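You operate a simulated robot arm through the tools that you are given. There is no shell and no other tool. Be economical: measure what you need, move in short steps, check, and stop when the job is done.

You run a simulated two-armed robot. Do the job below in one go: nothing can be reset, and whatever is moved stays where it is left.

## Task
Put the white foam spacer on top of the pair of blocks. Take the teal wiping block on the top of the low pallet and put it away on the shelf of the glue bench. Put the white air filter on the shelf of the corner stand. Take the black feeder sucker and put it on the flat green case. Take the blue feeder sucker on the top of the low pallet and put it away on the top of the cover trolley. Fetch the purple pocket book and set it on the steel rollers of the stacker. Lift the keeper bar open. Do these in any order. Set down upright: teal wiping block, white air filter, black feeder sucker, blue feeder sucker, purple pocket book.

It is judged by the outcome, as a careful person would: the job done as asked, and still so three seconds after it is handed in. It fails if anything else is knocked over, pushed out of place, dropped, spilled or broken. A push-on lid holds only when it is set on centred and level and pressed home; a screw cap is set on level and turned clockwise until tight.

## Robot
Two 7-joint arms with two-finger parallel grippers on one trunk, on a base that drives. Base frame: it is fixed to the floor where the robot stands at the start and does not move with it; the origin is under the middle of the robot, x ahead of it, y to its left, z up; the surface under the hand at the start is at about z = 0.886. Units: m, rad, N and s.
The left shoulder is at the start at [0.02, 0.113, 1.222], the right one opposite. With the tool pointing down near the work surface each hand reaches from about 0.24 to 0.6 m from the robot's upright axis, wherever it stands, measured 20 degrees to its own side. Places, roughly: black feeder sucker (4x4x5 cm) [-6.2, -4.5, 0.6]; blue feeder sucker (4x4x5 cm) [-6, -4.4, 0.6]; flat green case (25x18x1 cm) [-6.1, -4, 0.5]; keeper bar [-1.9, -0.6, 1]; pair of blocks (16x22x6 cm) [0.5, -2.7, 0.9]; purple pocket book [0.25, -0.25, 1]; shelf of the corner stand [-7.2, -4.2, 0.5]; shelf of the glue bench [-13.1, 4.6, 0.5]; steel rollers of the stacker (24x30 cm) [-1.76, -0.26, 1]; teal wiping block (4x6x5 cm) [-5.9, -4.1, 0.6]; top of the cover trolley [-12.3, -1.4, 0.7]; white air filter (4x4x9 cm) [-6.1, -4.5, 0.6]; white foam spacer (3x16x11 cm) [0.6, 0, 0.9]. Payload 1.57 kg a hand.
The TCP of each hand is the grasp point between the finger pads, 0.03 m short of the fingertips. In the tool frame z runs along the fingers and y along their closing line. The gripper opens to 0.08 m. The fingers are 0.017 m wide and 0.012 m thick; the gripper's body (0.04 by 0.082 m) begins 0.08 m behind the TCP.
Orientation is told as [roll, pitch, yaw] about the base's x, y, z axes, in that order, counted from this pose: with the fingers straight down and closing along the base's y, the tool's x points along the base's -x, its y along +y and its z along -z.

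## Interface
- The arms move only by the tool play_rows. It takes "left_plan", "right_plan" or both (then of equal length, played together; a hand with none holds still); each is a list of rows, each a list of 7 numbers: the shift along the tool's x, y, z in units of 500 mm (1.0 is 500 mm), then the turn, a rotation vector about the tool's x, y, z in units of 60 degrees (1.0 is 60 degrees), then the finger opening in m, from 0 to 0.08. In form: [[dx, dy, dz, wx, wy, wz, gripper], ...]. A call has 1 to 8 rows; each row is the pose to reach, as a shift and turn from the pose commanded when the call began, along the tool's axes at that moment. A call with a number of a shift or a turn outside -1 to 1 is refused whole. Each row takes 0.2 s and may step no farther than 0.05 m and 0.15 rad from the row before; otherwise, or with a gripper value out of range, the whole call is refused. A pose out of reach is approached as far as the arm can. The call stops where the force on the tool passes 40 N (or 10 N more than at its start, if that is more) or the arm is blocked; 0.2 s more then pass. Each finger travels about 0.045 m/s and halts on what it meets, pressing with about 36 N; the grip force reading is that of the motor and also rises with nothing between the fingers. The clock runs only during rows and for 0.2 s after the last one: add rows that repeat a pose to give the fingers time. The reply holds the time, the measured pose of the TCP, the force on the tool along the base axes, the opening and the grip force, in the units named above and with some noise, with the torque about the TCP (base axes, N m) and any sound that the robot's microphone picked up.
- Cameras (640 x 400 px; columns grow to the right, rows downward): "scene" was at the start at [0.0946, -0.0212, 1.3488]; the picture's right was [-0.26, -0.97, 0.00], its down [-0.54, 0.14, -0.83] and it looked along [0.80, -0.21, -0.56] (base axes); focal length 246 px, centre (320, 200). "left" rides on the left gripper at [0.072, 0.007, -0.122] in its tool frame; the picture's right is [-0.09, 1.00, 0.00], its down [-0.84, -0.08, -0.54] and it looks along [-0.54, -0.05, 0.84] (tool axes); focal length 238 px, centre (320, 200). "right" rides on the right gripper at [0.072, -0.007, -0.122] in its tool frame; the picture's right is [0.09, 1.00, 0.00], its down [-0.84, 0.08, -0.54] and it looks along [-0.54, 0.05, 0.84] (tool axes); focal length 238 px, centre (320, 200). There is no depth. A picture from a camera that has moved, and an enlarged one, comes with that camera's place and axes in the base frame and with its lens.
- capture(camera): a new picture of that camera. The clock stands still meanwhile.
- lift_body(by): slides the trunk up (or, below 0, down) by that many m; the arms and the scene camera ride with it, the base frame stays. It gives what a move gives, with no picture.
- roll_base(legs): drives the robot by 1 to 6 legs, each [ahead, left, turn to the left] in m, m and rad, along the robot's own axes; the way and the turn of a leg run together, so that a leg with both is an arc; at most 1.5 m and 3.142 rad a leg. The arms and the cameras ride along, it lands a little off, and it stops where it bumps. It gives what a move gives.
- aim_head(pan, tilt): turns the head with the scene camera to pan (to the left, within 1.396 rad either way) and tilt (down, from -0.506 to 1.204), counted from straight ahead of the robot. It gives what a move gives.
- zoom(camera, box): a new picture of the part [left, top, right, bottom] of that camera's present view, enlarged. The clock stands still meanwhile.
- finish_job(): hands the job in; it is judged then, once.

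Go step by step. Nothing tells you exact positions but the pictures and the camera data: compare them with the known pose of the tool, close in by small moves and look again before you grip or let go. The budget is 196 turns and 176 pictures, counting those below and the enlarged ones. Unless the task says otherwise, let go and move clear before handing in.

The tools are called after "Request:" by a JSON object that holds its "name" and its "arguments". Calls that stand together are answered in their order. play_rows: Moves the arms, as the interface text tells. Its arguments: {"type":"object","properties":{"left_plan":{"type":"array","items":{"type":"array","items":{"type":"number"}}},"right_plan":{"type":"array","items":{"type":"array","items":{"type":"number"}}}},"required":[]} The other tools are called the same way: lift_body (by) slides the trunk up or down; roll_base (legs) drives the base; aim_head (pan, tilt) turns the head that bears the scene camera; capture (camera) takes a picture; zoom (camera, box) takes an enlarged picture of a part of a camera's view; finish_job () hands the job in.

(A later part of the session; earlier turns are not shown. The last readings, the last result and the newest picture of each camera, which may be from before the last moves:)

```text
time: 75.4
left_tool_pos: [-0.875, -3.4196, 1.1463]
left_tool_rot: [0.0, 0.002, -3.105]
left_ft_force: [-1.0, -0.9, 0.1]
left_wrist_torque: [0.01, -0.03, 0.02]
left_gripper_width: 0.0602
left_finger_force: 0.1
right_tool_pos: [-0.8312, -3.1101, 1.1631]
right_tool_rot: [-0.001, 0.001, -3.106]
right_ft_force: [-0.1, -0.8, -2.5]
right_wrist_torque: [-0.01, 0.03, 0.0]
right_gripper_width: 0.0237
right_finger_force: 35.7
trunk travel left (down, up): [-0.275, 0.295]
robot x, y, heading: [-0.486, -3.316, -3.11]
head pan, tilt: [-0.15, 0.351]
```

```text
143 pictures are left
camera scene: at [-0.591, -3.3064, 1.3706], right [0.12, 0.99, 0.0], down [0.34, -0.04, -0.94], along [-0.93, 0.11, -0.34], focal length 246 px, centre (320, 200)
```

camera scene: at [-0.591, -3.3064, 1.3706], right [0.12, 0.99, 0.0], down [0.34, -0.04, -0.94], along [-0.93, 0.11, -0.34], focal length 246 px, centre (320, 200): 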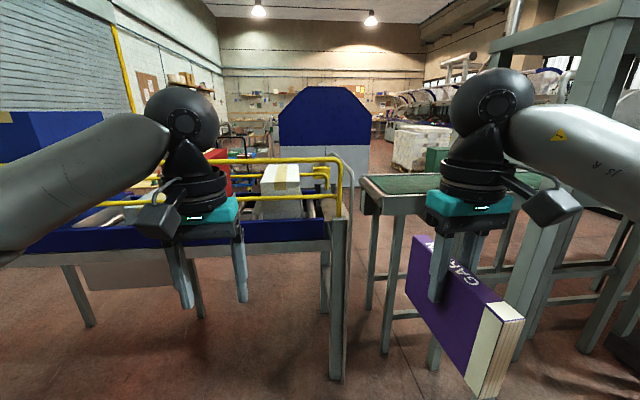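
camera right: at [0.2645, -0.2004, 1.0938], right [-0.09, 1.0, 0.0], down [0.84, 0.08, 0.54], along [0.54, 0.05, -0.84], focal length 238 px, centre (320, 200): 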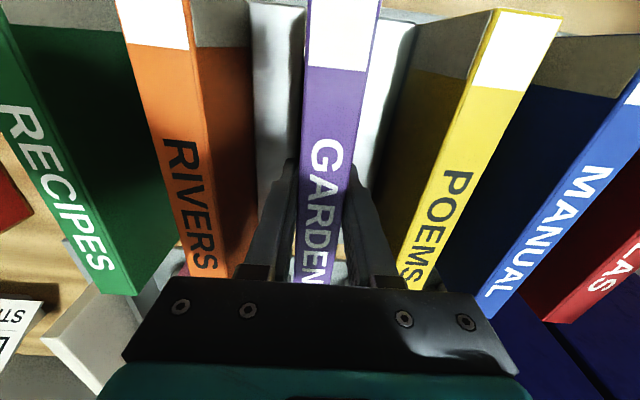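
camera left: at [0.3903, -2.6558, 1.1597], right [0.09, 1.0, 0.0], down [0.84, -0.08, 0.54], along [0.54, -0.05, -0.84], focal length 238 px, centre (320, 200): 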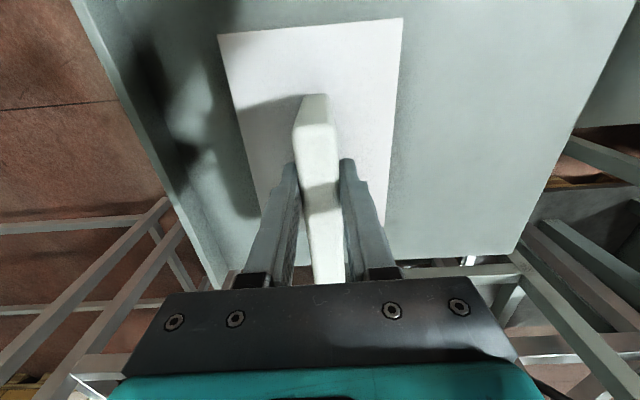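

The gap here is too narrow. I check the south end of the conveyor with a head turn.

Request:
{"name": "aim_head", "arguments": {"pan": 0.75, "tilt": 0.3}}

Request:
{"name": "capture", "arguments": {"camera": "scene"}}

```text
time: 76.6
left_tool_pos: [-0.876, -3.4189, 1.1485]
left_tool_rot: [0.0, 0.0, -3.104]
left_ft_force: [0.7, -0.1, -0.2]
left_wrist_torque: [0.01, -0.02, -0.01]
left_gripper_width: 0.0601
left_finger_force: 0.2
right_tool_pos: [-0.8311, -3.1102, 1.163]
right_tool_rot: [0.0, -0.001, -3.106]
right_ft_force: [0.2, -0.3, -3.0]
right_wrist_torque: [-0.03, 0.02, -0.01]
right_gripper_width: 0.0234
right_finger_force: 36.3
trunk travel left (down, up): [-0.275, 0.295]
robot x, y, heading: [-0.4851, -3.3204, -3.103]
head pan, tilt: [0.75, 0.3]
```

```text
142 pictures are left
camera scene: at [-0.5646, -3.3831, 1.3753], right [-0.71, 0.71, 0.0], down [0.21, 0.21, -0.96], along [-0.68, -0.67, -0.3], focal length 246 px, centre (320, 200)
```

scene: 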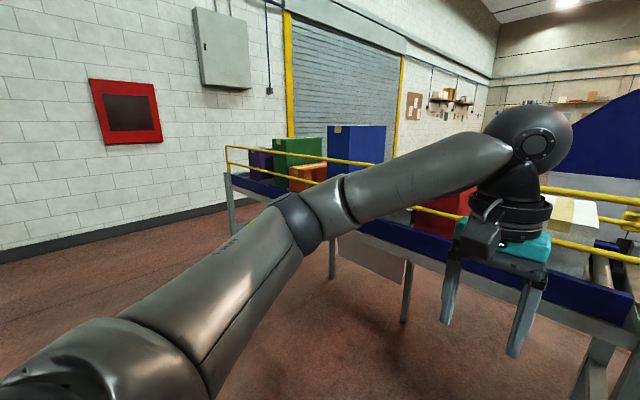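

The conveyor's south end seems to leave about a metre to the wall. I drive south and inspect that gap.

Request:
{"name": "roll_base", "arguments": {"legs": [[0, 0, 1.535], [1.5, 0, 0], [0.9, 0, 0]]}}

Request:
{"name": "aim_head", "arguments": {"pan": -0.9, "tilt": 0.5}}

Request:
{"name": "capture", "arguments": {"camera": "scene"}}

```text
time: 92.3
left_tool_pos: [-0.3789, -6.1571, 1.1475]
left_tool_rot: [0.0, 0.002, -1.54]
left_ft_force: [0.2, -0.4, 0.0]
left_wrist_torque: [-0.02, 0.01, 0.04]
left_gripper_width: 0.06
left_finger_force: 0.0
right_tool_pos: [-0.6887, -6.1117, 1.1639]
right_tool_rot: [0.001, 0.0, -1.541]
right_ft_force: [-0.2, -0.1, -3.6]
right_wrist_torque: [0.02, -0.01, -0.01]
right_gripper_width: 0.0238
right_finger_force: 36.1
trunk travel left (down, up): [-0.275, 0.295]
robot x, y, heading: [-0.4747, -5.7682, -1.537]
head pan, tilt: [0.75, 0.3]
```

```text
time: 94.0
left_tool_pos: [-0.3793, -6.1563, 1.1473]
left_tool_rot: [0.0, -0.001, -1.538]
left_ft_force: [-0.2, 0.3, 0.0]
left_wrist_torque: [0.02, 0.04, 0.02]
left_gripper_width: 0.0596
left_finger_force: 0.0
right_tool_pos: [-0.6888, -6.111, 1.1638]
right_tool_rot: [0.0, -0.001, -1.541]
right_ft_force: [-0.4, 0.7, -1.9]
right_wrist_torque: [0.01, 0.01, 0.0]
right_gripper_width: 0.0237
right_finger_force: 35.9
trunk travel left (down, up): [-0.275, 0.295]
robot x, y, heading: [-0.4791, -5.7709, -1.542]
head pan, tilt: [-0.901, 0.499]
```

```text
141 pictures are left
camera scene: at [-0.5479, -5.8353, 1.3569], right [-0.64, 0.76, 0.0], down [0.37, 0.31, -0.88], along [-0.67, -0.57, -0.48], focal length 246 px, centre (320, 200)
```

scene: 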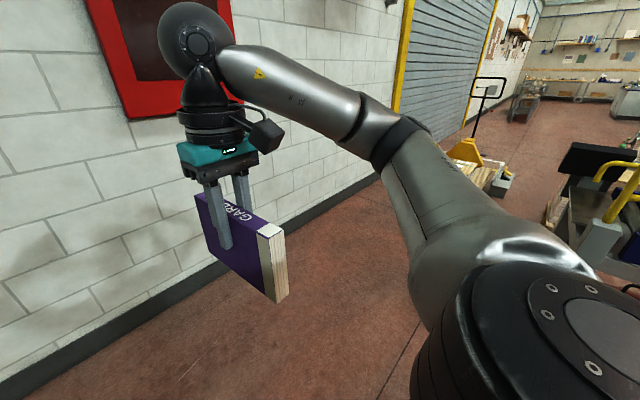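

The passage along the wall is wide enough. I turn west, shift to y≈−6.5 and drive past the conveyor.

Request:
{"name": "roll_base", "arguments": {"legs": [[0, 0, -1.6], [0, 0.7, 0], [1.3, 0, 0], [1.2, 0, 0]]}}

Request:
{"name": "aim_head", "arguments": {"pan": -0.6, "tilt": 0.3}}

Request:
{"name": "capture", "arguments": {"camera": "scene"}}

```text
time: 113.4
left_tool_pos: [-3.3512, -6.5161, 1.1484]
left_tool_rot: [-0.001, 0.0, 3.126]
left_ft_force: [0.2, 0.1, -0.8]
left_wrist_torque: [-0.02, -0.02, 0.01]
left_gripper_width: 0.0599
left_finger_force: 0.0
right_tool_pos: [-3.2913, -6.21, 1.1636]
right_tool_rot: [-0.001, 0.001, 3.123]
right_ft_force: [-0.4, 0.6, -2.9]
right_wrist_torque: [-0.02, -0.01, -0.04]
right_gripper_width: 0.0238
right_finger_force: 35.7
trunk travel left (down, up): [-0.275, 0.295]
robot x, y, heading: [-2.9586, -6.4341, 3.124]
head pan, tilt: [-0.901, 0.499]
```

```text
time: 114.2
left_tool_pos: [-3.3504, -6.5157, 1.1477]
left_tool_rot: [-0.001, 0.0, 3.126]
left_ft_force: [-0.6, -0.7, 0.0]
left_wrist_torque: [0.01, 0.01, 0.01]
left_gripper_width: 0.0603
left_finger_force: 0.1
right_tool_pos: [-3.2907, -6.209, 1.1635]
right_tool_rot: [0.0, -0.001, 3.124]
right_ft_force: [0.1, 0.2, -2.9]
right_wrist_torque: [0.03, 0.03, -0.05]
right_gripper_width: 0.0235
right_finger_force: 35.8
trunk travel left (down, up): [-0.275, 0.295]
robot x, y, heading: [-2.9623, -6.4368, 3.123]
head pan, tilt: [-0.6, 0.3]
```

```text
140 pictures are left
camera scene: at [-3.0451, -6.3797, 1.3752], right [0.58, 0.81, 0.0], down [0.24, -0.17, -0.96], along [-0.78, 0.55, -0.3], focal length 246 px, centre (320, 200)
```

scene: 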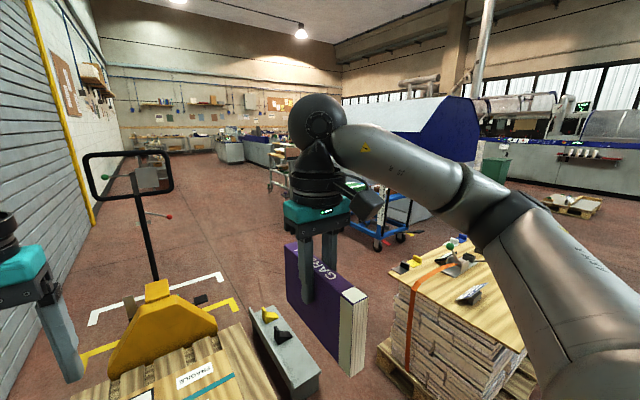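

The work area opens up; a pallet jack lies ahead and a stacked pallet to the right. I look further right for the way north.

Request:
{"name": "aim_head", "arguments": {"pan": -1.3, "tilt": 0.35}}

Request:
{"name": "capture", "arguments": {"camera": "scene"}}

```text
time: 115.3
left_tool_pos: [-3.3513, -6.517, 1.1483]
left_tool_rot: [-0.001, 0.001, 3.126]
left_ft_force: [0.6, -0.1, -0.8]
left_wrist_torque: [0.0, 0.02, 0.03]
left_gripper_width: 0.0599
left_finger_force: 0.0
right_tool_pos: [-3.29, -6.2089, 1.163]
right_tool_rot: [-0.001, 0.001, 3.124]
right_ft_force: [0.0, 0.2, -3.1]
right_wrist_torque: [0.01, -0.02, 0.02]
right_gripper_width: 0.0237
right_finger_force: 35.7
trunk travel left (down, up): [-0.275, 0.295]
robot x, y, heading: [-2.9531, -6.4344, 3.12]
head pan, tilt: [-1.3, 0.351]
```

```text
139 pictures are left
camera scene: at [-2.9924, -6.3437, 1.3706], right [0.97, 0.25, 0.0], down [0.09, -0.33, -0.94], along [-0.24, 0.91, -0.34], focal length 246 px, centre (320, 200)
```

scene: 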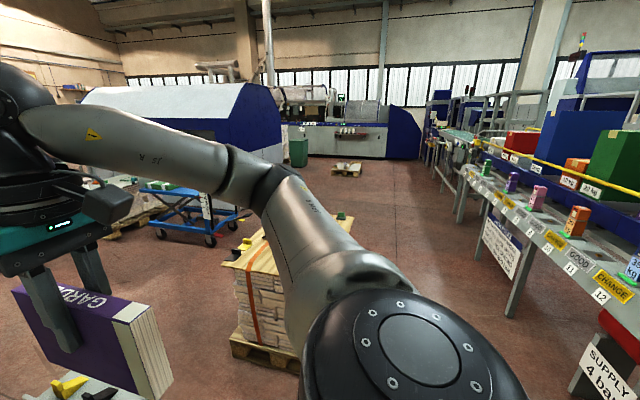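

The aisle north between stack and conveyor is open around x≈−2.55. I turn north and drive up it.

Request:
{"name": "roll_base", "arguments": {"legs": [[0, 0, -1.55], [0, -0.42, 0], [1.5, 0, 0], [1.5, 0, 0]]}}

Request:
{"name": "aim_head", "arguments": {"pan": -0.2, "tilt": 0.3}}

Request:
{"name": "capture", "arguments": {"camera": "scene"}}

```text
time: 135.6
left_tool_pos: [-2.7134, -3.0435, 1.1473]
left_tool_rot: [0.0, 0.002, 1.594]
left_ft_force: [0.0, 0.2, -0.5]
left_wrist_torque: [-0.01, -0.02, -0.03]
left_gripper_width: 0.0601
left_finger_force: 0.1
right_tool_pos: [-2.4048, -3.0915, 1.1627]
right_tool_rot: [0.001, 0.0, 1.59]
right_ft_force: [0.2, 1.0, -3.0]
right_wrist_torque: [-0.01, -0.02, -0.06]
right_gripper_width: 0.0238
right_finger_force: 35.7
trunk travel left (down, up): [-0.275, 0.295]
robot x, y, heading: [-2.6167, -3.4325, 1.593]
head pan, tilt: [-1.3, 0.351]
```

```text
time: 136.9
left_tool_pos: [-2.7128, -3.0425, 1.1479]
left_tool_rot: [-0.001, 0.0, 1.594]
left_ft_force: [0.1, 0.7, -0.1]
left_wrist_torque: [-0.01, -0.02, -0.04]
left_gripper_width: 0.06
left_finger_force: 0.1
right_tool_pos: [-2.4061, -3.0908, 1.1635]
right_tool_rot: [0.001, 0.0, 1.591]
right_ft_force: [0.3, 0.0, -2.3]
right_wrist_torque: [0.02, 0.01, 0.02]
right_gripper_width: 0.0237
right_finger_force: 35.8
trunk travel left (down, up): [-0.275, 0.295]
robot x, y, heading: [-2.6175, -3.434, 1.594]
head pan, tilt: [-0.201, 0.3]
```

```text
138 pictures are left
camera scene: at [-2.6028, -3.3288, 1.3753], right [0.98, -0.18, 0.0], down [-0.05, -0.29, -0.96], along [0.17, 0.94, -0.3], focal length 246 px, centre (320, 200)
```

scene: 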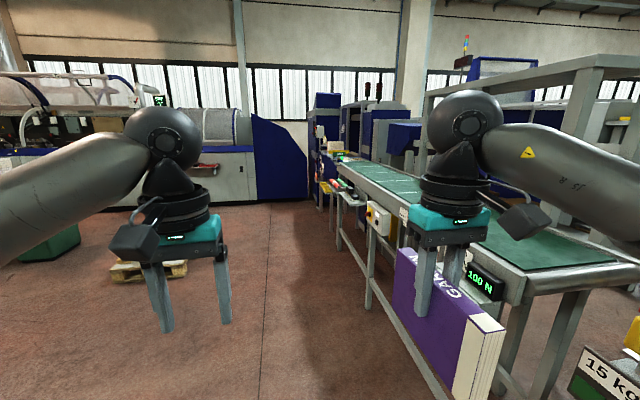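

The belt conveyor on my right leads up to the stacker. I continue north along x≈−2.65 and look right.

Request:
{"name": "roll_base", "arguments": {"legs": [[1.5, 0, 0], [1.35, 0, -0.02]]}}

Request:
{"name": "aim_head", "arguments": {"pan": -1.1, "tilt": 0.4}}

Request:
{"name": "capture", "arguments": {"camera": "scene"}}

```text
time: 150.8
left_tool_pos: [-2.7072, -0.1791, 1.1484]
left_tool_rot: [0.0, 0.002, 1.55]
left_ft_force: [0.1, 0.9, 0.5]
left_wrist_torque: [0.03, -0.01, -0.02]
left_gripper_width: 0.0599
left_finger_force: 0.0
right_tool_pos: [-2.4008, -0.2407, 1.1635]
right_tool_rot: [-0.001, 0.001, 1.548]
right_ft_force: [0.8, 0.2, -3.4]
right_wrist_torque: [0.0, -0.04, -0.02]
right_gripper_width: 0.0234
right_finger_force: 35.7
trunk travel left (down, up): [-0.275, 0.295]
robot x, y, heading: [-2.6279, -0.5746, 1.551]
head pan, tilt: [-0.201, 0.3]
```

```text
time: 152.0
left_tool_pos: [-2.7085, -0.1803, 1.1471]
left_tool_rot: [0.0, -0.001, 1.551]
left_ft_force: [-0.3, -0.1, -0.2]
left_wrist_torque: [0.01, -0.02, 0.04]
left_gripper_width: 0.0601
left_finger_force: 0.0
right_tool_pos: [-2.4005, -0.2412, 1.1626]
right_tool_rot: [0.0, 0.001, 1.549]
right_ft_force: [-0.1, 0.2, -3.1]
right_wrist_torque: [-0.03, -0.06, 0.0]
right_gripper_width: 0.0236
right_finger_force: 35.8
trunk travel left (down, up): [-0.275, 0.295]
robot x, y, heading: [-2.63, -0.5749, 1.55]
head pan, tilt: [-1.1, 0.4]
```

```text
137 pictures are left
camera scene: at [-2.5464, -0.5209, 1.366], right [0.43, -0.9, 0.0], down [-0.35, -0.17, -0.92], along [0.83, 0.4, -0.39], focal length 246 px, centre (320, 200)
```

scene: 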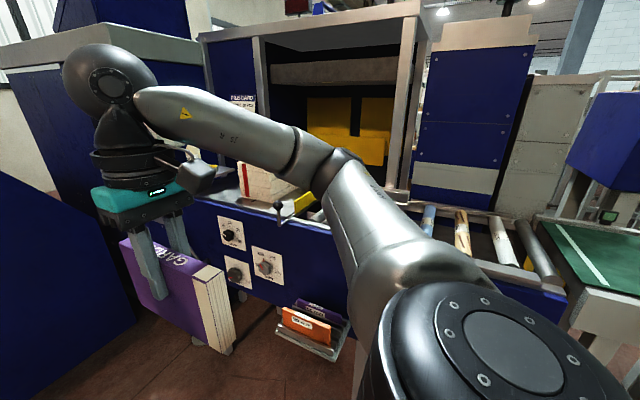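

The stacker front is to the east. I turn to face it.

Request:
{"name": "roll_base", "arguments": {"legs": [[0, 0, -1.55]]}}

Request:
{"name": "aim_head", "arguments": {"pan": 0.1, "tilt": 0.5}}

Request:
{"name": "capture", "arguments": {"camera": "scene"}}

```text
time: 156.1
left_tool_pos: [-2.2386, -0.4789, 1.1487]
left_tool_rot: [0.0, 0.0, 0.02]
left_ft_force: [-0.4, -0.8, -0.1]
left_wrist_torque: [0.01, 0.0, 0.0]
left_gripper_width: 0.06
left_finger_force: 0.0
right_tool_pos: [-2.2885, -0.7871, 1.163]
right_tool_rot: [-0.001, 0.001, 0.019]
right_ft_force: [0.0, -0.5, -3.2]
right_wrist_torque: [0.01, 0.0, 0.0]
right_gripper_width: 0.0237
right_finger_force: 35.7
trunk travel left (down, up): [-0.275, 0.295]
robot x, y, heading: [-2.63, -0.5737, 0.017]
head pan, tilt: [-1.1, 0.4]
```

```text
time: 157.5
left_tool_pos: [-2.2393, -0.4791, 1.1476]
left_tool_rot: [0.002, 0.0, 0.02]
left_ft_force: [-0.3, -0.8, 0.0]
left_wrist_torque: [0.0, -0.01, -0.02]
left_gripper_width: 0.0599
left_finger_force: 0.0
right_tool_pos: [-2.2885, -0.7871, 1.1627]
right_tool_rot: [0.0, 0.0, 0.018]
right_ft_force: [0.2, 0.0, -2.6]
right_wrist_torque: [-0.02, -0.02, -0.01]
right_gripper_width: 0.0235
right_finger_force: 35.4
trunk travel left (down, up): [-0.275, 0.295]
robot x, y, heading: [-2.6289, -0.5748, 0.018]
head pan, tilt: [0.099, 0.499]
```

```text
136 pictures are left
camera scene: at [-2.5297, -0.5608, 1.3569], right [0.12, -0.99, 0.0], down [-0.48, -0.06, -0.88], along [0.87, 0.1, -0.48], focal length 246 px, centre (320, 200)
```

scene: 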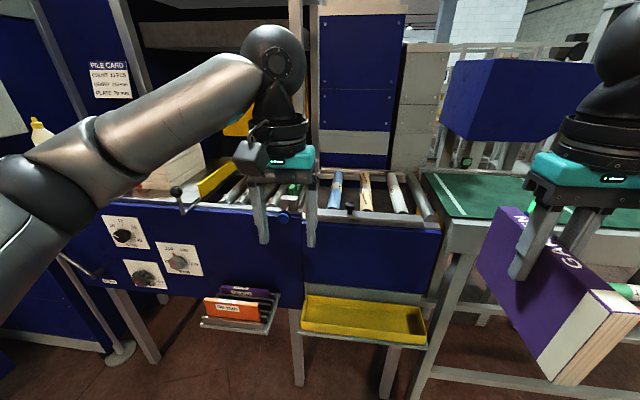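

The rollers lie behind the left hand. I move it aside and look again at the stacker's rollers and keeper bar.

Request:
{"name": "play_rows", "arguments": {"left_plan": [[0.03, 0.08, -0.04, 0, 0, 0, 0.06], [0.06, 0.16, -0.08, 0, 0, 0, 0.06], [0.09, 0.24, -0.12, 0, 0, 0, 0.06], [0.12, 0.32, -0.16, 0, 0, 0, 0.06], [0.15, 0.4, -0.18, 0, 0, 0, 0.06]]}}

Request:
{"name": "aim_head", "arguments": {"pan": 0.15, "tilt": 0.5}}

Request:
{"name": "capture", "arguments": {"camera": "scene"}}

Request:
{"name": "zoom", "arguments": {"camera": "scene", "box": [170, 130, 470, 320]}}

```text
time: 158.7
left_tool_pos: [-2.3182, -0.2795, 1.2382]
left_tool_rot: [-0.002, 0.0, 0.017]
left_ft_force: [0.3, 0.1, 0.6]
left_wrist_torque: [-0.02, -0.01, 0.03]
left_gripper_width: 0.0601
left_finger_force: 0.0
right_tool_pos: [-2.2894, -0.7876, 1.1634]
right_tool_rot: [0.001, 0.0, 0.017]
right_ft_force: [0.2, -0.5, -2.6]
right_wrist_torque: [-0.03, -0.01, 0.0]
right_gripper_width: 0.0237
right_finger_force: 35.7
trunk travel left (down, up): [-0.275, 0.295]
robot x, y, heading: [-2.6315, -0.5729, 0.018]
head pan, tilt: [0.099, 0.499]
```

```text
time: 159.3
left_tool_pos: [-2.3172, -0.2802, 1.2396]
left_tool_rot: [0.0, 0.0, 0.019]
left_ft_force: [0.0, 0.5, 0.5]
left_wrist_torque: [0.0, 0.0, 0.0]
left_gripper_width: 0.0599
left_finger_force: 0.0
right_tool_pos: [-2.289, -0.7884, 1.1631]
right_tool_rot: [0.0, 0.0, 0.016]
right_ft_force: [0.7, 0.1, -2.3]
right_wrist_torque: [-0.01, -0.01, 0.01]
right_gripper_width: 0.0236
right_finger_force: 36.0
trunk travel left (down, up): [-0.275, 0.295]
robot x, y, heading: [-2.6295, -0.5698, 0.02]
head pan, tilt: [0.15, 0.499]
```

```text
135 pictures are left
camera scene: at [-2.5303, -0.5562, 1.3569], right [0.17, -0.99, 0.0], down [-0.47, -0.08, -0.88], along [0.87, 0.15, -0.48], focal length 246 px, centre (320, 200)
```

scene: 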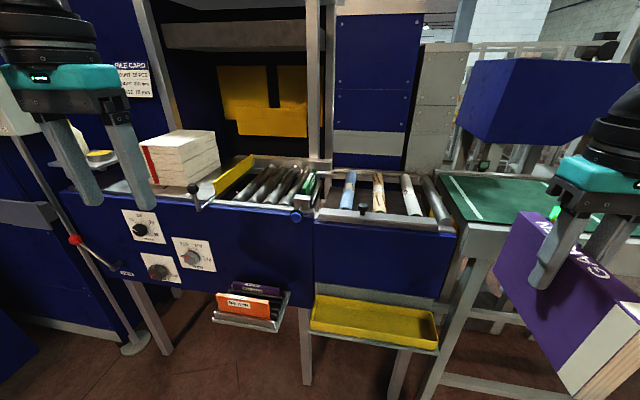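

```text
2.11 times, centred on (320, 225) of scene
camera zoom: at [-2.5303, -0.5562, 1.3569], right [0.17, -0.99, 0.0], down [-0.47, -0.08, -0.88], along [0.87, 0.15, -0.48], focal length 517 px, centre (320, 147)
```

zoom: 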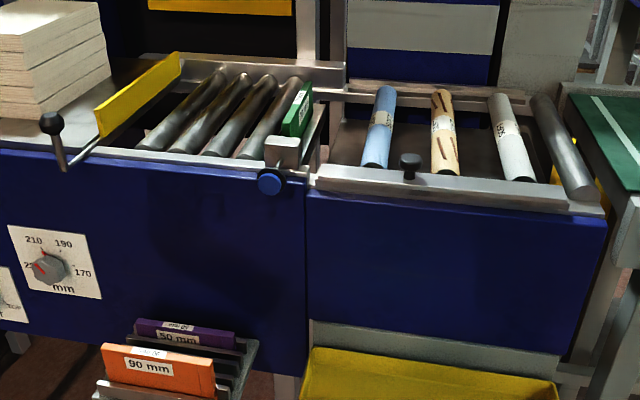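

The four dark steel rollers run along x, so the book must lie across them (along y). I rotate the right hand by 90° in two calls while tucking the left hand.

Request:
{"name": "play_rows", "arguments": {"left_plan": [[0.02, 0, 0, 0, 0, 0, 0.06], [0.04, 0, 0, 0, 0, 0, 0.06], [0.06, 0, 0, 0, 0, 0, 0.06], [0.08, 0, 0, 0, 0, 0, 0.06], [0.1, 0, 0, 0, 0, 0, 0.06], [0.12, 0, 0, 0, 0, 0, 0.06]], "right_plan": [[0, 0, 0, 0, 0, 0.125, 0], [0, 0, 0, 0, 0, 0.25, 0], [0, 0, 0, 0, 0, 0.375, 0], [0, 0, 0, 0, 0, 0.5, 0], [0, 0, 0, 0, 0, 0.625, 0], [0, 0, 0, 0, 0, 0.75, 0]]}}

Request:
{"name": "play_rows", "arguments": {"right_plan": [[0, 0, 0, 0, 0, 0.125, 0], [0, 0, 0, 0, 0, 0.25, 0], [0, 0, 0, 0, 0, 0.375, 0], [0, 0, 0, 0, 0, 0.5, 0], [0, 0, 0, 0, 0, 0.625, 0], [0, 0, 0, 0, 0, 0.75, 0]]}}

Request:
{"name": "capture", "arguments": {"camera": "scene"}}

```text
time: 160.7
left_tool_pos: [-2.3782, -0.2826, 1.2368]
left_tool_rot: [0.0, 0.0, 0.019]
left_ft_force: [0.2, 0.1, 0.6]
left_wrist_torque: [-0.01, 0.01, 0.02]
left_gripper_width: 0.06
left_finger_force: 0.1
right_tool_pos: [-2.29, -0.787, 1.1629]
right_tool_rot: [-0.002, -0.001, -0.771]
right_ft_force: [0.1, -0.3, -2.7]
right_wrist_torque: [0.01, 0.01, -0.02]
right_gripper_width: 0.0238
right_finger_force: 35.7
trunk travel left (down, up): [-0.275, 0.295]
robot x, y, heading: [-2.6291, -0.5702, 0.02]
head pan, tilt: [0.15, 0.499]
```

```text
time: 162.1
left_tool_pos: [-2.3778, -0.2818, 1.2383]
left_tool_rot: [-0.001, 0.001, 0.019]
left_ft_force: [0.5, 0.4, 0.5]
left_wrist_torque: [-0.02, 0.03, 0.0]
left_gripper_width: 0.06
left_finger_force: 0.0
right_tool_pos: [-2.2876, -0.7869, 1.1633]
right_tool_rot: [0.001, -0.001, -1.557]
right_ft_force: [0.0, 0.9, -3.6]
right_wrist_torque: [0.0, 0.01, 0.05]
right_gripper_width: 0.0236
right_finger_force: 35.6
trunk travel left (down, up): [-0.275, 0.295]
robot x, y, heading: [-2.6325, -0.5714, 0.017]
head pan, tilt: [0.15, 0.499]
```

```text
133 pictures are left
camera scene: at [-2.5303, -0.5562, 1.3569], right [0.17, -0.99, 0.0], down [-0.47, -0.08, -0.88], along [0.87, 0.15, -0.48], focal length 246 px, centre (320, 200)
```

scene: 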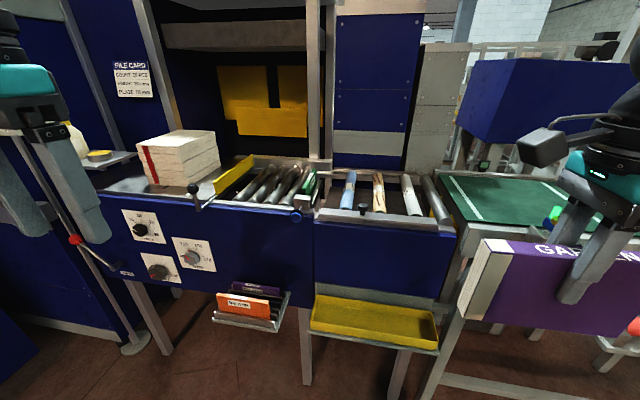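

Book now lies across. I drive closer: ahead 0.3 m and left 0.4 m.

Request:
{"name": "roll_base", "arguments": {"legs": [[0, 0.4, -0.015], [0.28, 0, 0]]}}

Request:
{"name": "aim_head", "arguments": {"pan": -0.1, "tilt": 0.7}}

Request:
{"name": "capture", "arguments": {"camera": "scene"}}

Request:
{"name": "zoom", "arguments": {"camera": "scene", "box": [180, 80, 480, 270]}}

```text
time: 166.2
left_tool_pos: [-2.0937, 0.1095, 1.237]
left_tool_rot: [-0.001, 0.002, 0.0]
left_ft_force: [-0.2, -0.5, 0.1]
left_wrist_torque: [0.01, 0.03, -0.02]
left_gripper_width: 0.0599
left_finger_force: 0.2
right_tool_pos: [-2.0135, -0.3974, 1.1634]
right_tool_rot: [-0.002, 0.0, -1.571]
right_ft_force: [-0.4, -1.5, -3.3]
right_wrist_torque: [0.0, -0.01, 0.02]
right_gripper_width: 0.0235
right_finger_force: 36.1
trunk travel left (down, up): [-0.275, 0.295]
robot x, y, heading: [-2.3529, -0.1766, -0.005]
head pan, tilt: [0.15, 0.499]
```

```text
time: 166.9
left_tool_pos: [-2.0951, 0.1112, 1.2383]
left_tool_rot: [0.0, 0.001, 0.0]
left_ft_force: [0.0, 0.1, -0.1]
left_wrist_torque: [0.0, 0.01, -0.01]
left_gripper_width: 0.0603
left_finger_force: 0.0
right_tool_pos: [-2.0162, -0.3972, 1.1641]
right_tool_rot: [0.0, 0.001, -1.571]
right_ft_force: [0.3, 0.1, -1.7]
right_wrist_torque: [0.02, 0.01, 0.0]
right_gripper_width: 0.0237
right_finger_force: 35.8
trunk travel left (down, up): [-0.275, 0.295]
robot x, y, heading: [-2.3518, -0.1767, -0.004]
head pan, tilt: [-0.099, 0.7]
```

```text
132 pictures are left
camera scene: at [-2.2579, -0.183, 1.3392], right [-0.1, -0.99, 0.0], down [-0.64, 0.07, -0.77], along [0.76, -0.08, -0.64], focal length 246 px, centre (320, 200)
```

scene: 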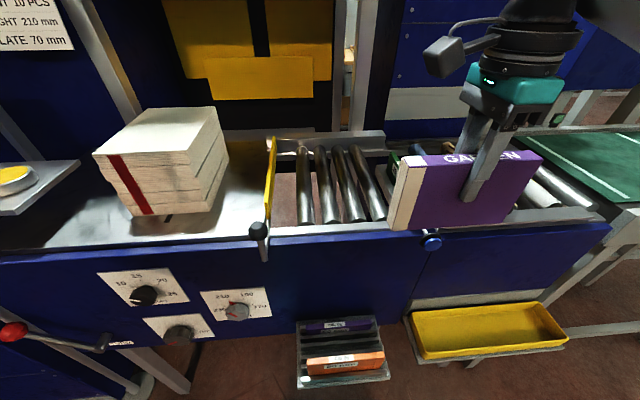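

```text
2.11 times, centred on (330, 175) of scene
camera zoom: at [-2.2579, -0.183, 1.3392], right [-0.1, -0.99, 0.0], down [-0.64, 0.07, -0.77], along [0.76, -0.08, -0.64], focal length 517 px, centre (299, 253)
```

zoom: 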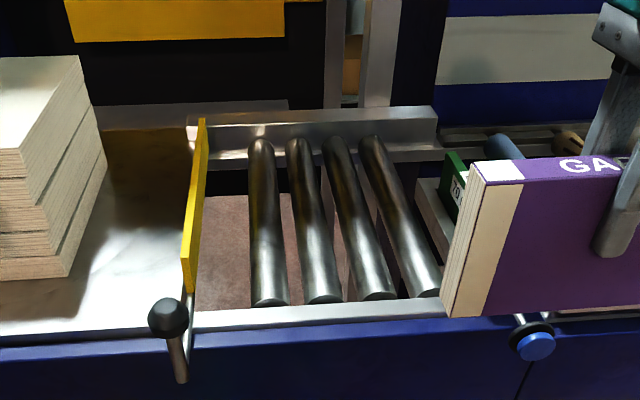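

Rollers' tops are at z≈1.0, spanning y −0.19…−0.35 and x −1.92…−1.62. I carry the book above them to (−1.83, −0.265).

Request:
{"name": "play_rows", "arguments": {"right_plan": [[0.0, 0.03, -0.05, 0, 0, 0, 0], [0.05, 0.1, -0.05, 0, 0, 0, 0], [0.11, 0.17, -0.05, 0, 0, 0, 0], [0.17, 0.24, -0.05, 0, 0, 0, 0], [0.22, 0.31, -0.05, 0, 0, 0, 0], [0.264, 0.372, -0.05, 0, 0, 0, 0]]}}

Request:
{"name": "capture", "arguments": {"camera": "scene"}}

Request:
{"name": "capture", "arguments": {"camera": "right"}}

```text
time: 168.3
left_tool_pos: [-2.0943, 0.1103, 1.2381]
left_tool_rot: [-0.001, 0.002, 0.0]
left_ft_force: [-0.4, 0.7, -0.1]
left_wrist_torque: [-0.04, 0.03, -0.02]
left_gripper_width: 0.0598
left_finger_force: 0.0
right_tool_pos: [-1.8277, -0.2642, 1.1877]
right_tool_rot: [0.002, -0.003, -1.572]
right_ft_force: [0.0, 0.5, -2.9]
right_wrist_torque: [-0.02, -0.01, -0.03]
right_gripper_width: 0.0235
right_finger_force: 36.1
trunk travel left (down, up): [-0.275, 0.295]
robot x, y, heading: [-2.3504, -0.1752, -0.003]
head pan, tilt: [-0.099, 0.7]
```

```text
130 pictures are left
camera scene: at [-2.2576, -0.1817, 1.3391], right [-0.1, -0.99, 0.0], down [-0.64, 0.06, -0.76], along [0.76, -0.08, -0.64], focal length 246 px, centre (320, 200)
```

scene: 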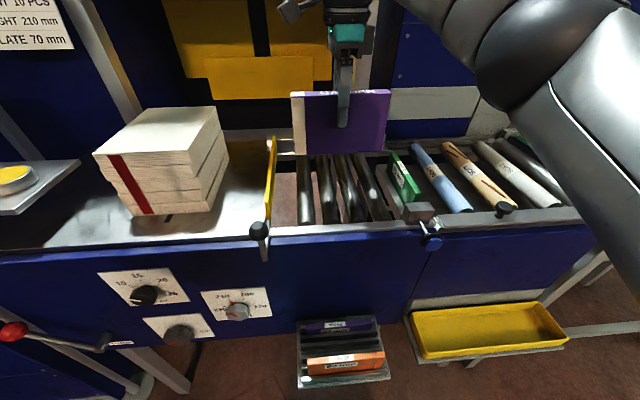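

```text
129 pictures are left
camera right: at [-1.8349, -0.1911, 1.3084], right [1.0, 0.09, 0.0], down [0.08, -0.84, 0.54], along [0.05, -0.54, -0.84], focal length 238 px, centre (320, 200)
```

right: 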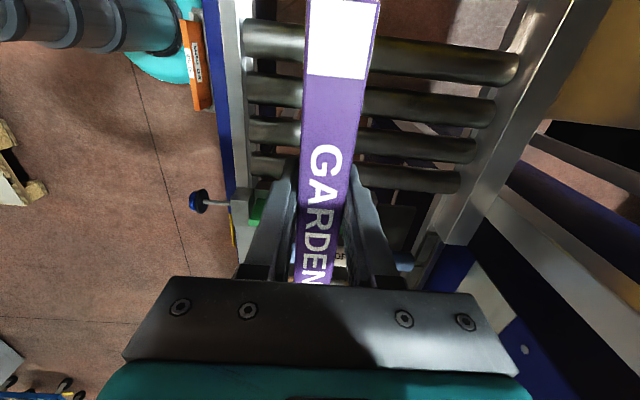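

Book is positioned across all four rollers. I lower it toward contact.

Request:
{"name": "play_rows", "arguments": {"right_plan": [[0.0, 0.0, 0.08, 0, 0, 0, 0], [0, 0, 0.16, 0, 0, 0, 0], [0, 0, 0.18, 0, 0, 0, 0], [0, 0, 0.188, 0, 0, 0, 0]]}}

Request:
{"name": "zoom", "arguments": {"camera": "scene", "box": [230, 80, 470, 270]}}

```text
time: 169.3
left_tool_pos: [-2.0949, 0.1106, 1.2382]
left_tool_rot: [0.0, 0.001, 0.0]
left_ft_force: [0.4, 0.0, 0.6]
left_wrist_torque: [-0.01, 0.01, 0.01]
left_gripper_width: 0.06
left_finger_force: 0.1
right_tool_pos: [-1.8293, -0.2674, 1.0922]
right_tool_rot: [-0.002, -0.003, -1.572]
right_ft_force: [-0.1, 0.8, -2.4]
right_wrist_torque: [0.01, -0.03, 0.0]
right_gripper_width: 0.0239
right_finger_force: 35.9
trunk travel left (down, up): [-0.275, 0.295]
robot x, y, heading: [-2.3521, -0.1743, -0.002]
head pan, tilt: [-0.099, 0.7]
```

```text
2.11 times, centred on (350, 175) of scene
camera zoom: at [-2.2579, -0.1831, 1.3392], right [-0.1, -0.99, 0.0], down [-0.64, 0.07, -0.76], along [0.76, -0.08, -0.64], focal length 517 px, centre (257, 253)
```

zoom: 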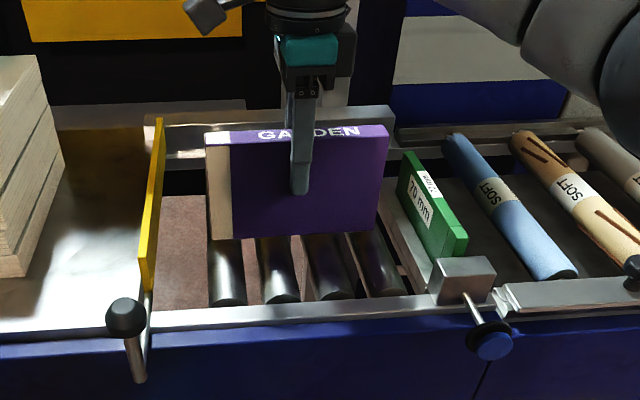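

Just above the rollers. I go down in 2.5 mm steps until weight is taken.

Request:
{"name": "play_rows", "arguments": {"right_plan": [[0, 0, 0.005, 0, 0, 0, 0], [0, 0, 0.01, 0, 0, 0, 0], [0, 0, 0.015, 0, 0, 0, 0], [0, 0, 0.018, 0, 0, 0, 0]]}}

Request:
{"name": "zoom", "arguments": {"camera": "scene", "box": [230, 80, 470, 270]}}

```text
time: 170.3
left_tool_pos: [-2.0954, 0.1093, 1.2376]
left_tool_rot: [0.0, 0.0, 0.001]
left_ft_force: [0.4, -0.3, 0.1]
left_wrist_torque: [0.0, 0.03, 0.01]
left_gripper_width: 0.0601
left_finger_force: 0.1
right_tool_pos: [-1.8296, -0.2652, 1.0858]
right_tool_rot: [0.002, 0.001, -1.572]
right_ft_force: [0.5, -0.2, 3.7]
right_wrist_torque: [-0.07, 0.04, -0.01]
right_gripper_width: 0.0237
right_finger_force: 35.9
trunk travel left (down, up): [-0.275, 0.295]
robot x, y, heading: [-2.3503, -0.1741, 0.0]
head pan, tilt: [-0.099, 0.7]
```

```text
2.11 times, centred on (350, 175) of scene
camera zoom: at [-2.2584, -0.1829, 1.3393], right [-0.1, -0.99, 0.0], down [-0.64, 0.07, -0.77], along [0.76, -0.08, -0.64], focal length 517 px, centre (257, 253)
```

zoom: 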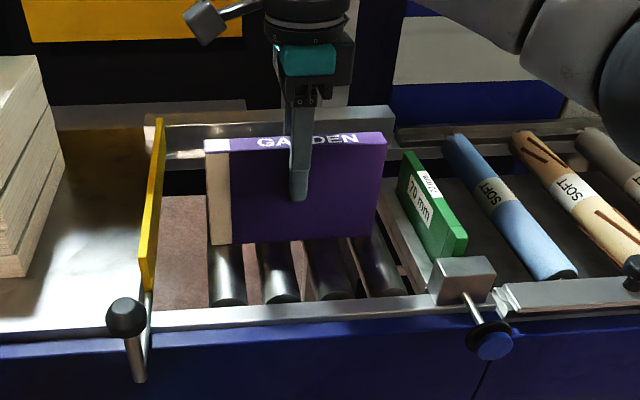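

Contact felt. I release and rise straight up.

Request:
{"name": "play_rows", "arguments": {"right_plan": [[0, 0, 0.0, 0, 0, 0, 0.02], [0, 0, 0.0, 0, 0, 0, 0.03], [0, 0, 0.0, 0, 0, 0, 0.04], [0, 0, 0.0, 0, 0, 0, 0.055], [0, 0, 0.0, 0, 0, 0, 0.055], [0, 0, -0.06, 0, 0, 0, 0.055], [0, 0, -0.14, 0, 0, 0, 0.055], [0, 0, -0.2, 0, 0, 0, 0.055]]}}

Request:
{"name": "zoom", "arguments": {"camera": "scene", "box": [230, 80, 470, 270]}}

Request:
{"name": "capture", "arguments": {"camera": "right"}}

```text
time: 172.2
left_tool_pos: [-2.0964, 0.111, 1.2396]
left_tool_rot: [0.001, 0.0, -0.001]
left_ft_force: [-0.1, 0.3, 0.4]
left_wrist_torque: [0.02, -0.01, 0.0]
left_gripper_width: 0.06
left_finger_force: 0.1
right_tool_pos: [-1.8318, -0.2666, 1.1834]
right_tool_rot: [0.001, -0.001, -1.571]
right_ft_force: [0.7, -0.4, -0.3]
right_wrist_torque: [-0.02, 0.02, -0.02]
right_gripper_width: 0.0551
right_finger_force: 0.0
trunk travel left (down, up): [-0.275, 0.295]
robot x, y, heading: [-2.3517, -0.1751, 0.001]
head pan, tilt: [-0.099, 0.7]
```

```text
2.11 times, centred on (350, 175) of scene
camera zoom: at [-2.2584, -0.1827, 1.3392], right [-0.1, -0.99, 0.0], down [-0.64, 0.07, -0.77], along [0.76, -0.08, -0.64], focal length 517 px, centre (257, 253)
```

zoom: 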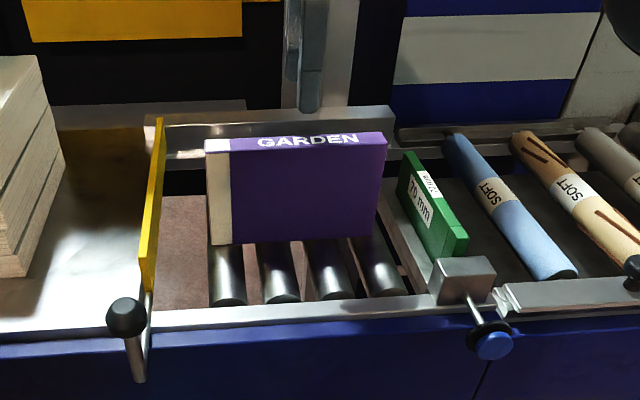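

```text
125 pictures are left
camera right: at [-1.8379, -0.1934, 1.3053], right [1.0, 0.09, 0.0], down [0.08, -0.84, 0.54], along [0.05, -0.54, -0.84], focal length 238 px, centre (320, 200)
```

right: 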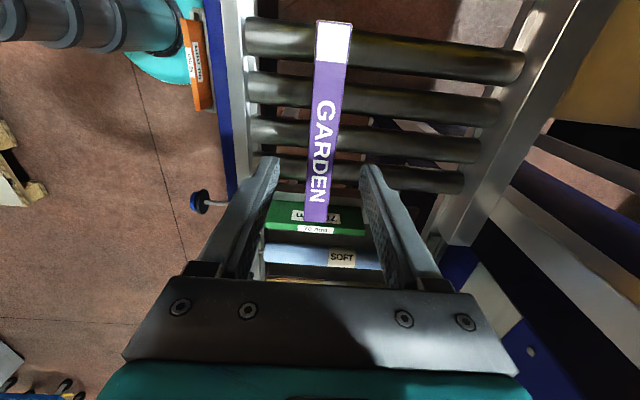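

The book stands upright across the rollers. I retract the right hand, then back off and slide right to view the keeper bar.

Request:
{"name": "play_rows", "arguments": {"right_plan": [[0, -0.08, -0.06, 0, 0, 0, 0.055], [0, -0.17, -0.08, 0, 0, 0, 0.055], [-0.03, -0.25, -0.08, 0, 0, 0, 0.055], [-0.06, -0.33, -0.08, 0, 0, 0.1, 0.055], [-0.1, -0.39, -0.08, 0, 0, 0, 0.055]]}}

Request:
{"name": "play_rows", "arguments": {"right_plan": [[0, 0, 0, 0, 0, -0.125, 0.08], [0, 0, 0, 0, 0, -0.25, 0.08], [0, 0, 0, 0, 0, -0.375, 0.08], [0, 0, 0, 0, 0, -0.5, 0.08], [0, 0, 0, 0, 0, -0.625, 0.08], [0, 0, 0, 0, 0, -0.75, 0.08]]}}

Request:
{"name": "play_rows", "arguments": {"right_plan": [[0, 0, 0, 0, 0, -0.125, 0.08], [0, 0, 0, 0, 0, -0.25, 0.08], [0, 0, 0, 0, 0, -0.375, 0.08], [0, 0, 0, 0, 0, -0.5, 0.08], [0, 0, 0, 0, 0, -0.625, 0.08], [0, 0, 0, 0, 0, -0.75, 0.08]]}}

Request:
{"name": "roll_base", "arguments": {"legs": [[0, -0.35, 0]]}}

Request:
{"name": "aim_head", "arguments": {"pan": -0.1, "tilt": 0.7}}

Request:
{"name": "capture", "arguments": {"camera": "scene"}}

```text
time: 173.3
left_tool_pos: [-2.0956, 0.1102, 1.2371]
left_tool_rot: [-0.002, -0.001, 0.001]
left_ft_force: [0.8, -0.9, -0.6]
left_wrist_torque: [-0.01, 0.02, 0.02]
left_gripper_width: 0.06
left_finger_force: 0.0
right_tool_pos: [-2.026, -0.3166, 1.2258]
right_tool_rot: [0.001, 0.0, -1.574]
right_ft_force: [0.1, -0.5, 0.4]
right_wrist_torque: [0.02, -0.01, -0.04]
right_gripper_width: 0.0552
right_finger_force: 0.0
trunk travel left (down, up): [-0.275, 0.295]
robot x, y, heading: [-2.3551, -0.1745, -0.001]
head pan, tilt: [-0.099, 0.7]
```

```text
time: 174.8
left_tool_pos: [-2.0949, 0.1077, 1.2377]
left_tool_rot: [-0.001, -0.001, 0.0]
left_ft_force: [0.0, 0.4, 0.0]
left_wrist_torque: [-0.01, -0.04, -0.02]
left_gripper_width: 0.0601
left_finger_force: 0.1
right_tool_pos: [-2.0229, -0.3149, 1.2257]
right_tool_rot: [-0.002, -0.001, -0.786]
right_ft_force: [-0.2, -0.1, 0.3]
right_wrist_torque: [-0.01, -0.03, 0.0]
right_gripper_width: 0.0799
right_finger_force: 0.1
trunk travel left (down, up): [-0.275, 0.295]
robot x, y, heading: [-2.3506, -0.1783, -0.004]
head pan, tilt: [-0.099, 0.7]
```

```text
time: 176.2
left_tool_pos: [-2.0946, 0.11, 1.2379]
left_tool_rot: [-0.001, -0.001, 0.0]
left_ft_force: [-0.4, -0.5, -0.3]
left_wrist_torque: [0.03, -0.03, 0.0]
left_gripper_width: 0.0597
left_finger_force: 0.0
right_tool_pos: [-2.0234, -0.3149, 1.224]
right_tool_rot: [-0.001, 0.0, 0.001]
right_ft_force: [0.2, -0.4, -0.1]
right_wrist_torque: [0.02, -0.03, -0.01]
right_gripper_width: 0.0797
right_finger_force: 0.1
trunk travel left (down, up): [-0.275, 0.295]
robot x, y, heading: [-2.3489, -0.1741, -0.003]
head pan, tilt: [-0.099, 0.7]
```

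```text
time: 178.4
left_tool_pos: [-2.0956, -0.2408, 1.2374]
left_tool_rot: [0.0, -0.001, 0.002]
left_ft_force: [0.0, -1.2, 0.2]
left_wrist_torque: [0.02, -0.02, 0.02]
left_gripper_width: 0.0599
left_finger_force: 0.1
right_tool_pos: [-2.023, -0.6662, 1.224]
right_tool_rot: [-0.001, -0.001, 0.0]
right_ft_force: [0.1, -0.2, 0.5]
right_wrist_torque: [0.05, 0.03, 0.0]
right_gripper_width: 0.0802
right_finger_force: 0.2
trunk travel left (down, up): [-0.275, 0.295]
robot x, y, heading: [-2.3519, -0.5277, 0.001]
head pan, tilt: [-0.099, 0.7]
```

```text
time: 179.0
left_tool_pos: [-2.0961, -0.2414, 1.2382]
left_tool_rot: [-0.001, 0.0, -0.001]
left_ft_force: [0.1, -0.4, -0.4]
left_wrist_torque: [-0.01, -0.01, 0.0]
left_gripper_width: 0.0599
left_finger_force: 0.0
right_tool_pos: [-2.0232, -0.666, 1.2248]
right_tool_rot: [0.0, 0.0, 0.001]
right_ft_force: [0.5, -0.1, 0.2]
right_wrist_torque: [-0.02, 0.0, -0.01]
right_gripper_width: 0.08
right_finger_force: 0.0
trunk travel left (down, up): [-0.275, 0.295]
robot x, y, heading: [-2.3516, -0.5309, -0.002]
head pan, tilt: [-0.099, 0.7]
```

```text
124 pictures are left
camera scene: at [-2.2585, -0.5341, 1.3392], right [-0.1, -0.99, 0.0], down [-0.64, 0.06, -0.76], along [0.76, -0.08, -0.64], focal length 246 px, centre (320, 200)
```

scene: 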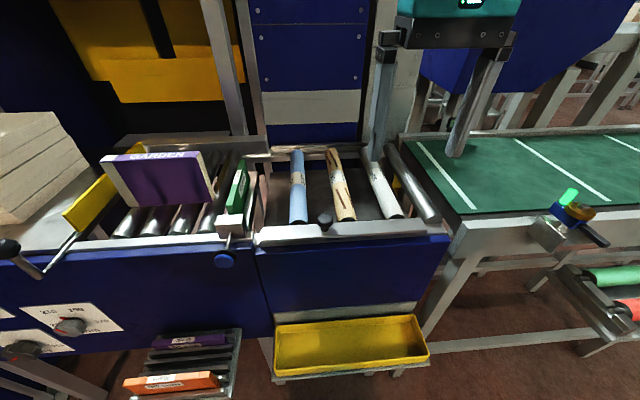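

Request:
{"name": "zoom", "arguments": {"camera": "scene", "box": [210, 170, 470, 270]}}

Request:
{"name": "capture", "arguments": {"camera": "right"}}

```text
2.46 times, centred on (340, 220) of scene
camera zoom: at [-2.2585, -0.5341, 1.3392], right [-0.1, -0.99, 0.0], down [-0.64, 0.06, -0.76], along [0.76, -0.08, -0.64], focal length 604 px, centre (271, 151)
```

zoom: 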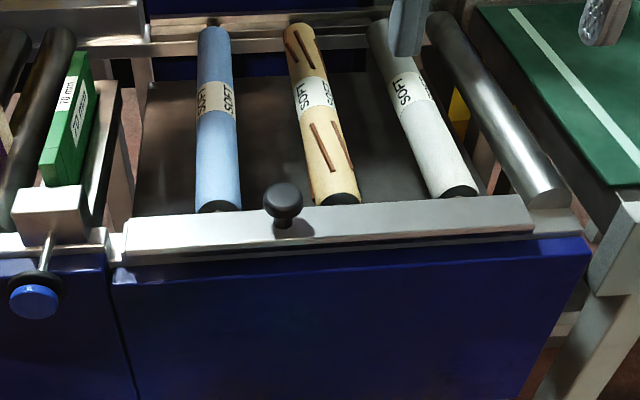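

```text
122 pictures are left
camera right: at [-2.0961, -0.6715, 1.3462], right [-0.09, 1.0, 0.0], down [0.84, 0.08, 0.54], along [0.54, 0.05, -0.84], focal length 238 px, centre (320, 200)
```

right: 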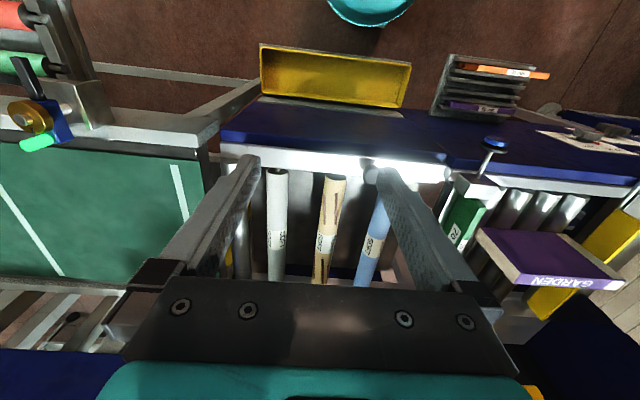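

The keeper bar is the strip across the near roller ends with a black knob at about (−1.94, −0.58, 1.02). I bring the right hand above the knob.

Request:
{"name": "play_rows", "arguments": {"right_plan": [[-0.04, 0.045, 0.05, 0, 0, 0, 0.07], [-0.09, 0.09, 0.1, 0, 0, 0, 0.06], [-0.13, 0.135, 0.15, 0, 0, 0, 0.06], [-0.172, 0.178, 0.2, 0, 0, 0, 0.06]]}}

Request:
{"name": "zoom", "arguments": {"camera": "right", "box": [200, 60, 440, 220]}}

Request:
{"name": "zoom", "arguments": {"camera": "scene", "box": [210, 150, 470, 270]}}

```text
time: 180.0
left_tool_pos: [-2.0957, -0.2406, 1.239]
left_tool_rot: [0.002, 0.0, 0.002]
left_ft_force: [-0.5, -0.3, 1.0]
left_wrist_torque: [-0.01, 0.02, 0.02]
left_gripper_width: 0.06
left_finger_force: 0.0
right_tool_pos: [-1.9362, -0.5772, 1.126]
right_tool_rot: [-0.001, 0.0, 0.001]
right_ft_force: [0.2, -0.3, 0.6]
right_wrist_torque: [-0.02, 0.02, -0.05]
right_gripper_width: 0.06
right_finger_force: 0.1
trunk travel left (down, up): [-0.275, 0.295]
robot x, y, heading: [-2.3499, -0.527, -0.003]
head pan, tilt: [-0.099, 0.7]
```

```text
2.50 times, centred on (320, 140) of right
camera zoom: at [-2.0084, -0.5833, 1.2475], right [-0.09, 1.0, 0.0], down [0.84, 0.08, 0.54], along [0.54, 0.05, -0.84], focal length 596 px, centre (320, 350)
```

zoom: 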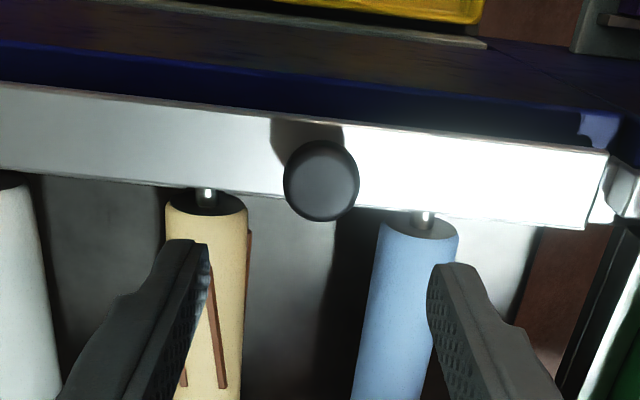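

```text
2.46 times, centred on (340, 210) of scene
camera zoom: at [-2.2582, -0.5338, 1.3391], right [-0.1, -1.0, 0.0], down [-0.64, 0.06, -0.76], along [0.76, -0.08, -0.64], focal length 604 px, centre (271, 175)
```

zoom: 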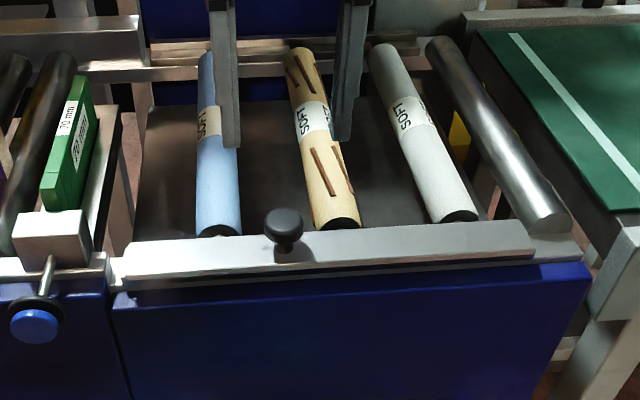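

Knob located at (−1.941, −0.577, 1.026), bar top near 0.99. I descend and grip the knob.

Request:
{"name": "play_rows", "arguments": {"right_plan": [[0.01, 0, 0.08, 0, 0, 0, 0.055], [0.01, 0, 0.15, 0, 0, 0, 0.055], [0.01, 0, 0.186, 0, 0, 0, 0.055], [0.01, 0, 0.186, 0, 0, 0, 0.035], [0.01, 0, 0.186, 0, 0, 0, 0.015], [0.01, 0, 0.186, 0, 0, 0, 0.01], [0.01, 0, 0.186, 0, 0, 0, 0.01]]}}

Request:
{"name": "zoom", "arguments": {"camera": "scene", "box": [210, 150, 470, 270]}}

```text
time: 181.6
left_tool_pos: [-2.096, -0.2409, 1.2375]
left_tool_rot: [0.0, 0.0, 0.001]
left_ft_force: [0.8, 0.0, 0.7]
left_wrist_torque: [-0.02, 0.02, 0.0]
left_gripper_width: 0.0601
left_finger_force: 0.0
right_tool_pos: [-1.943, -0.5779, 1.0307]
right_tool_rot: [0.0, 0.002, 0.001]
right_ft_force: [-0.6, 2.9, -4.7]
right_wrist_torque: [0.13, -0.27, 0.0]
right_gripper_width: 0.0297
right_finger_force: 34.8
trunk travel left (down, up): [-0.275, 0.295]
robot x, y, heading: [-2.3537, -0.5252, 0.002]
head pan, tilt: [-0.099, 0.7]
```

```text
2.46 times, centred on (340, 210) of scene
camera zoom: at [-2.2584, -0.5339, 1.3391], right [-0.1, -0.99, 0.0], down [-0.64, 0.06, -0.76], along [0.76, -0.08, -0.64], focal length 604 px, centre (271, 175)
```

zoom: 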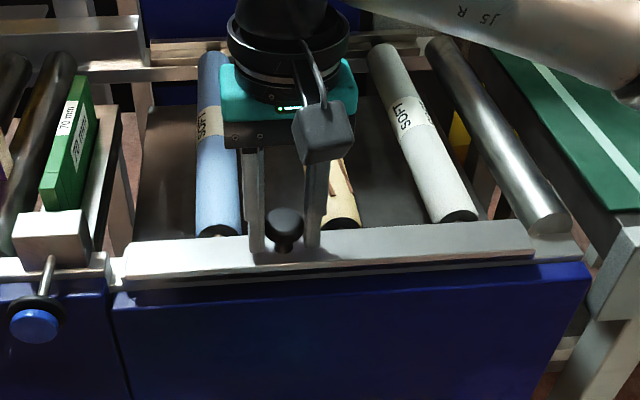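

Knob gripped (30 mm). I try lifting it 1.5 cm straight up to learn how it hinges.

Request:
{"name": "play_rows", "arguments": {"right_plan": [[0, 0, -0.01, 0, 0, 0, 0.0], [0, 0, -0.02, 0, 0, 0, 0.0], [0, 0, -0.03, 0, 0, 0, 0.0]]}}

Request:
{"name": "zoom", "arguments": {"camera": "scene", "box": [210, 150, 470, 270]}}

```text
time: 182.4
left_tool_pos: [-2.0953, -0.2408, 1.2378]
left_tool_rot: [0.001, 0.003, 0.002]
left_ft_force: [0.5, -0.7, 0.4]
left_wrist_torque: [-0.03, 0.01, 0.01]
left_gripper_width: 0.0598
left_finger_force: 0.0
right_tool_pos: [-1.9423, -0.5778, 1.0449]
right_tool_rot: [-0.003, 0.006, 0.002]
right_ft_force: [-4.5, 3.4, -27.8]
right_wrist_torque: [0.13, -0.09, 0.06]
right_gripper_width: 0.0297
right_finger_force: 39.2
trunk travel left (down, up): [-0.275, 0.295]
robot x, y, heading: [-2.3472, -0.5258, -0.0]
head pan, tilt: [-0.099, 0.7]
```

```text
2.46 times, centred on (340, 210) of scene
camera zoom: at [-2.2574, -0.5339, 1.339], right [-0.1, -0.99, 0.0], down [-0.64, 0.06, -0.76], along [0.76, -0.08, -0.64], focal length 604 px, centre (271, 175)
```

zoom: 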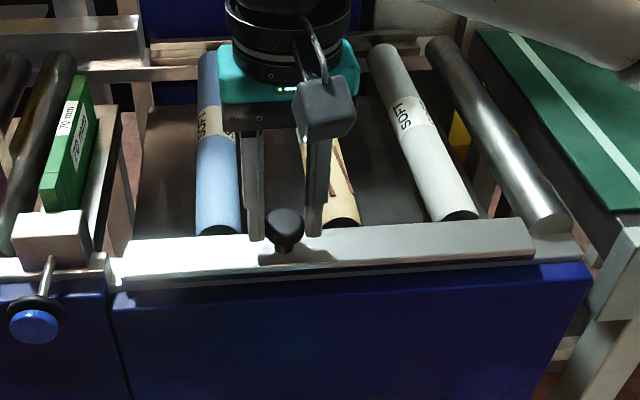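

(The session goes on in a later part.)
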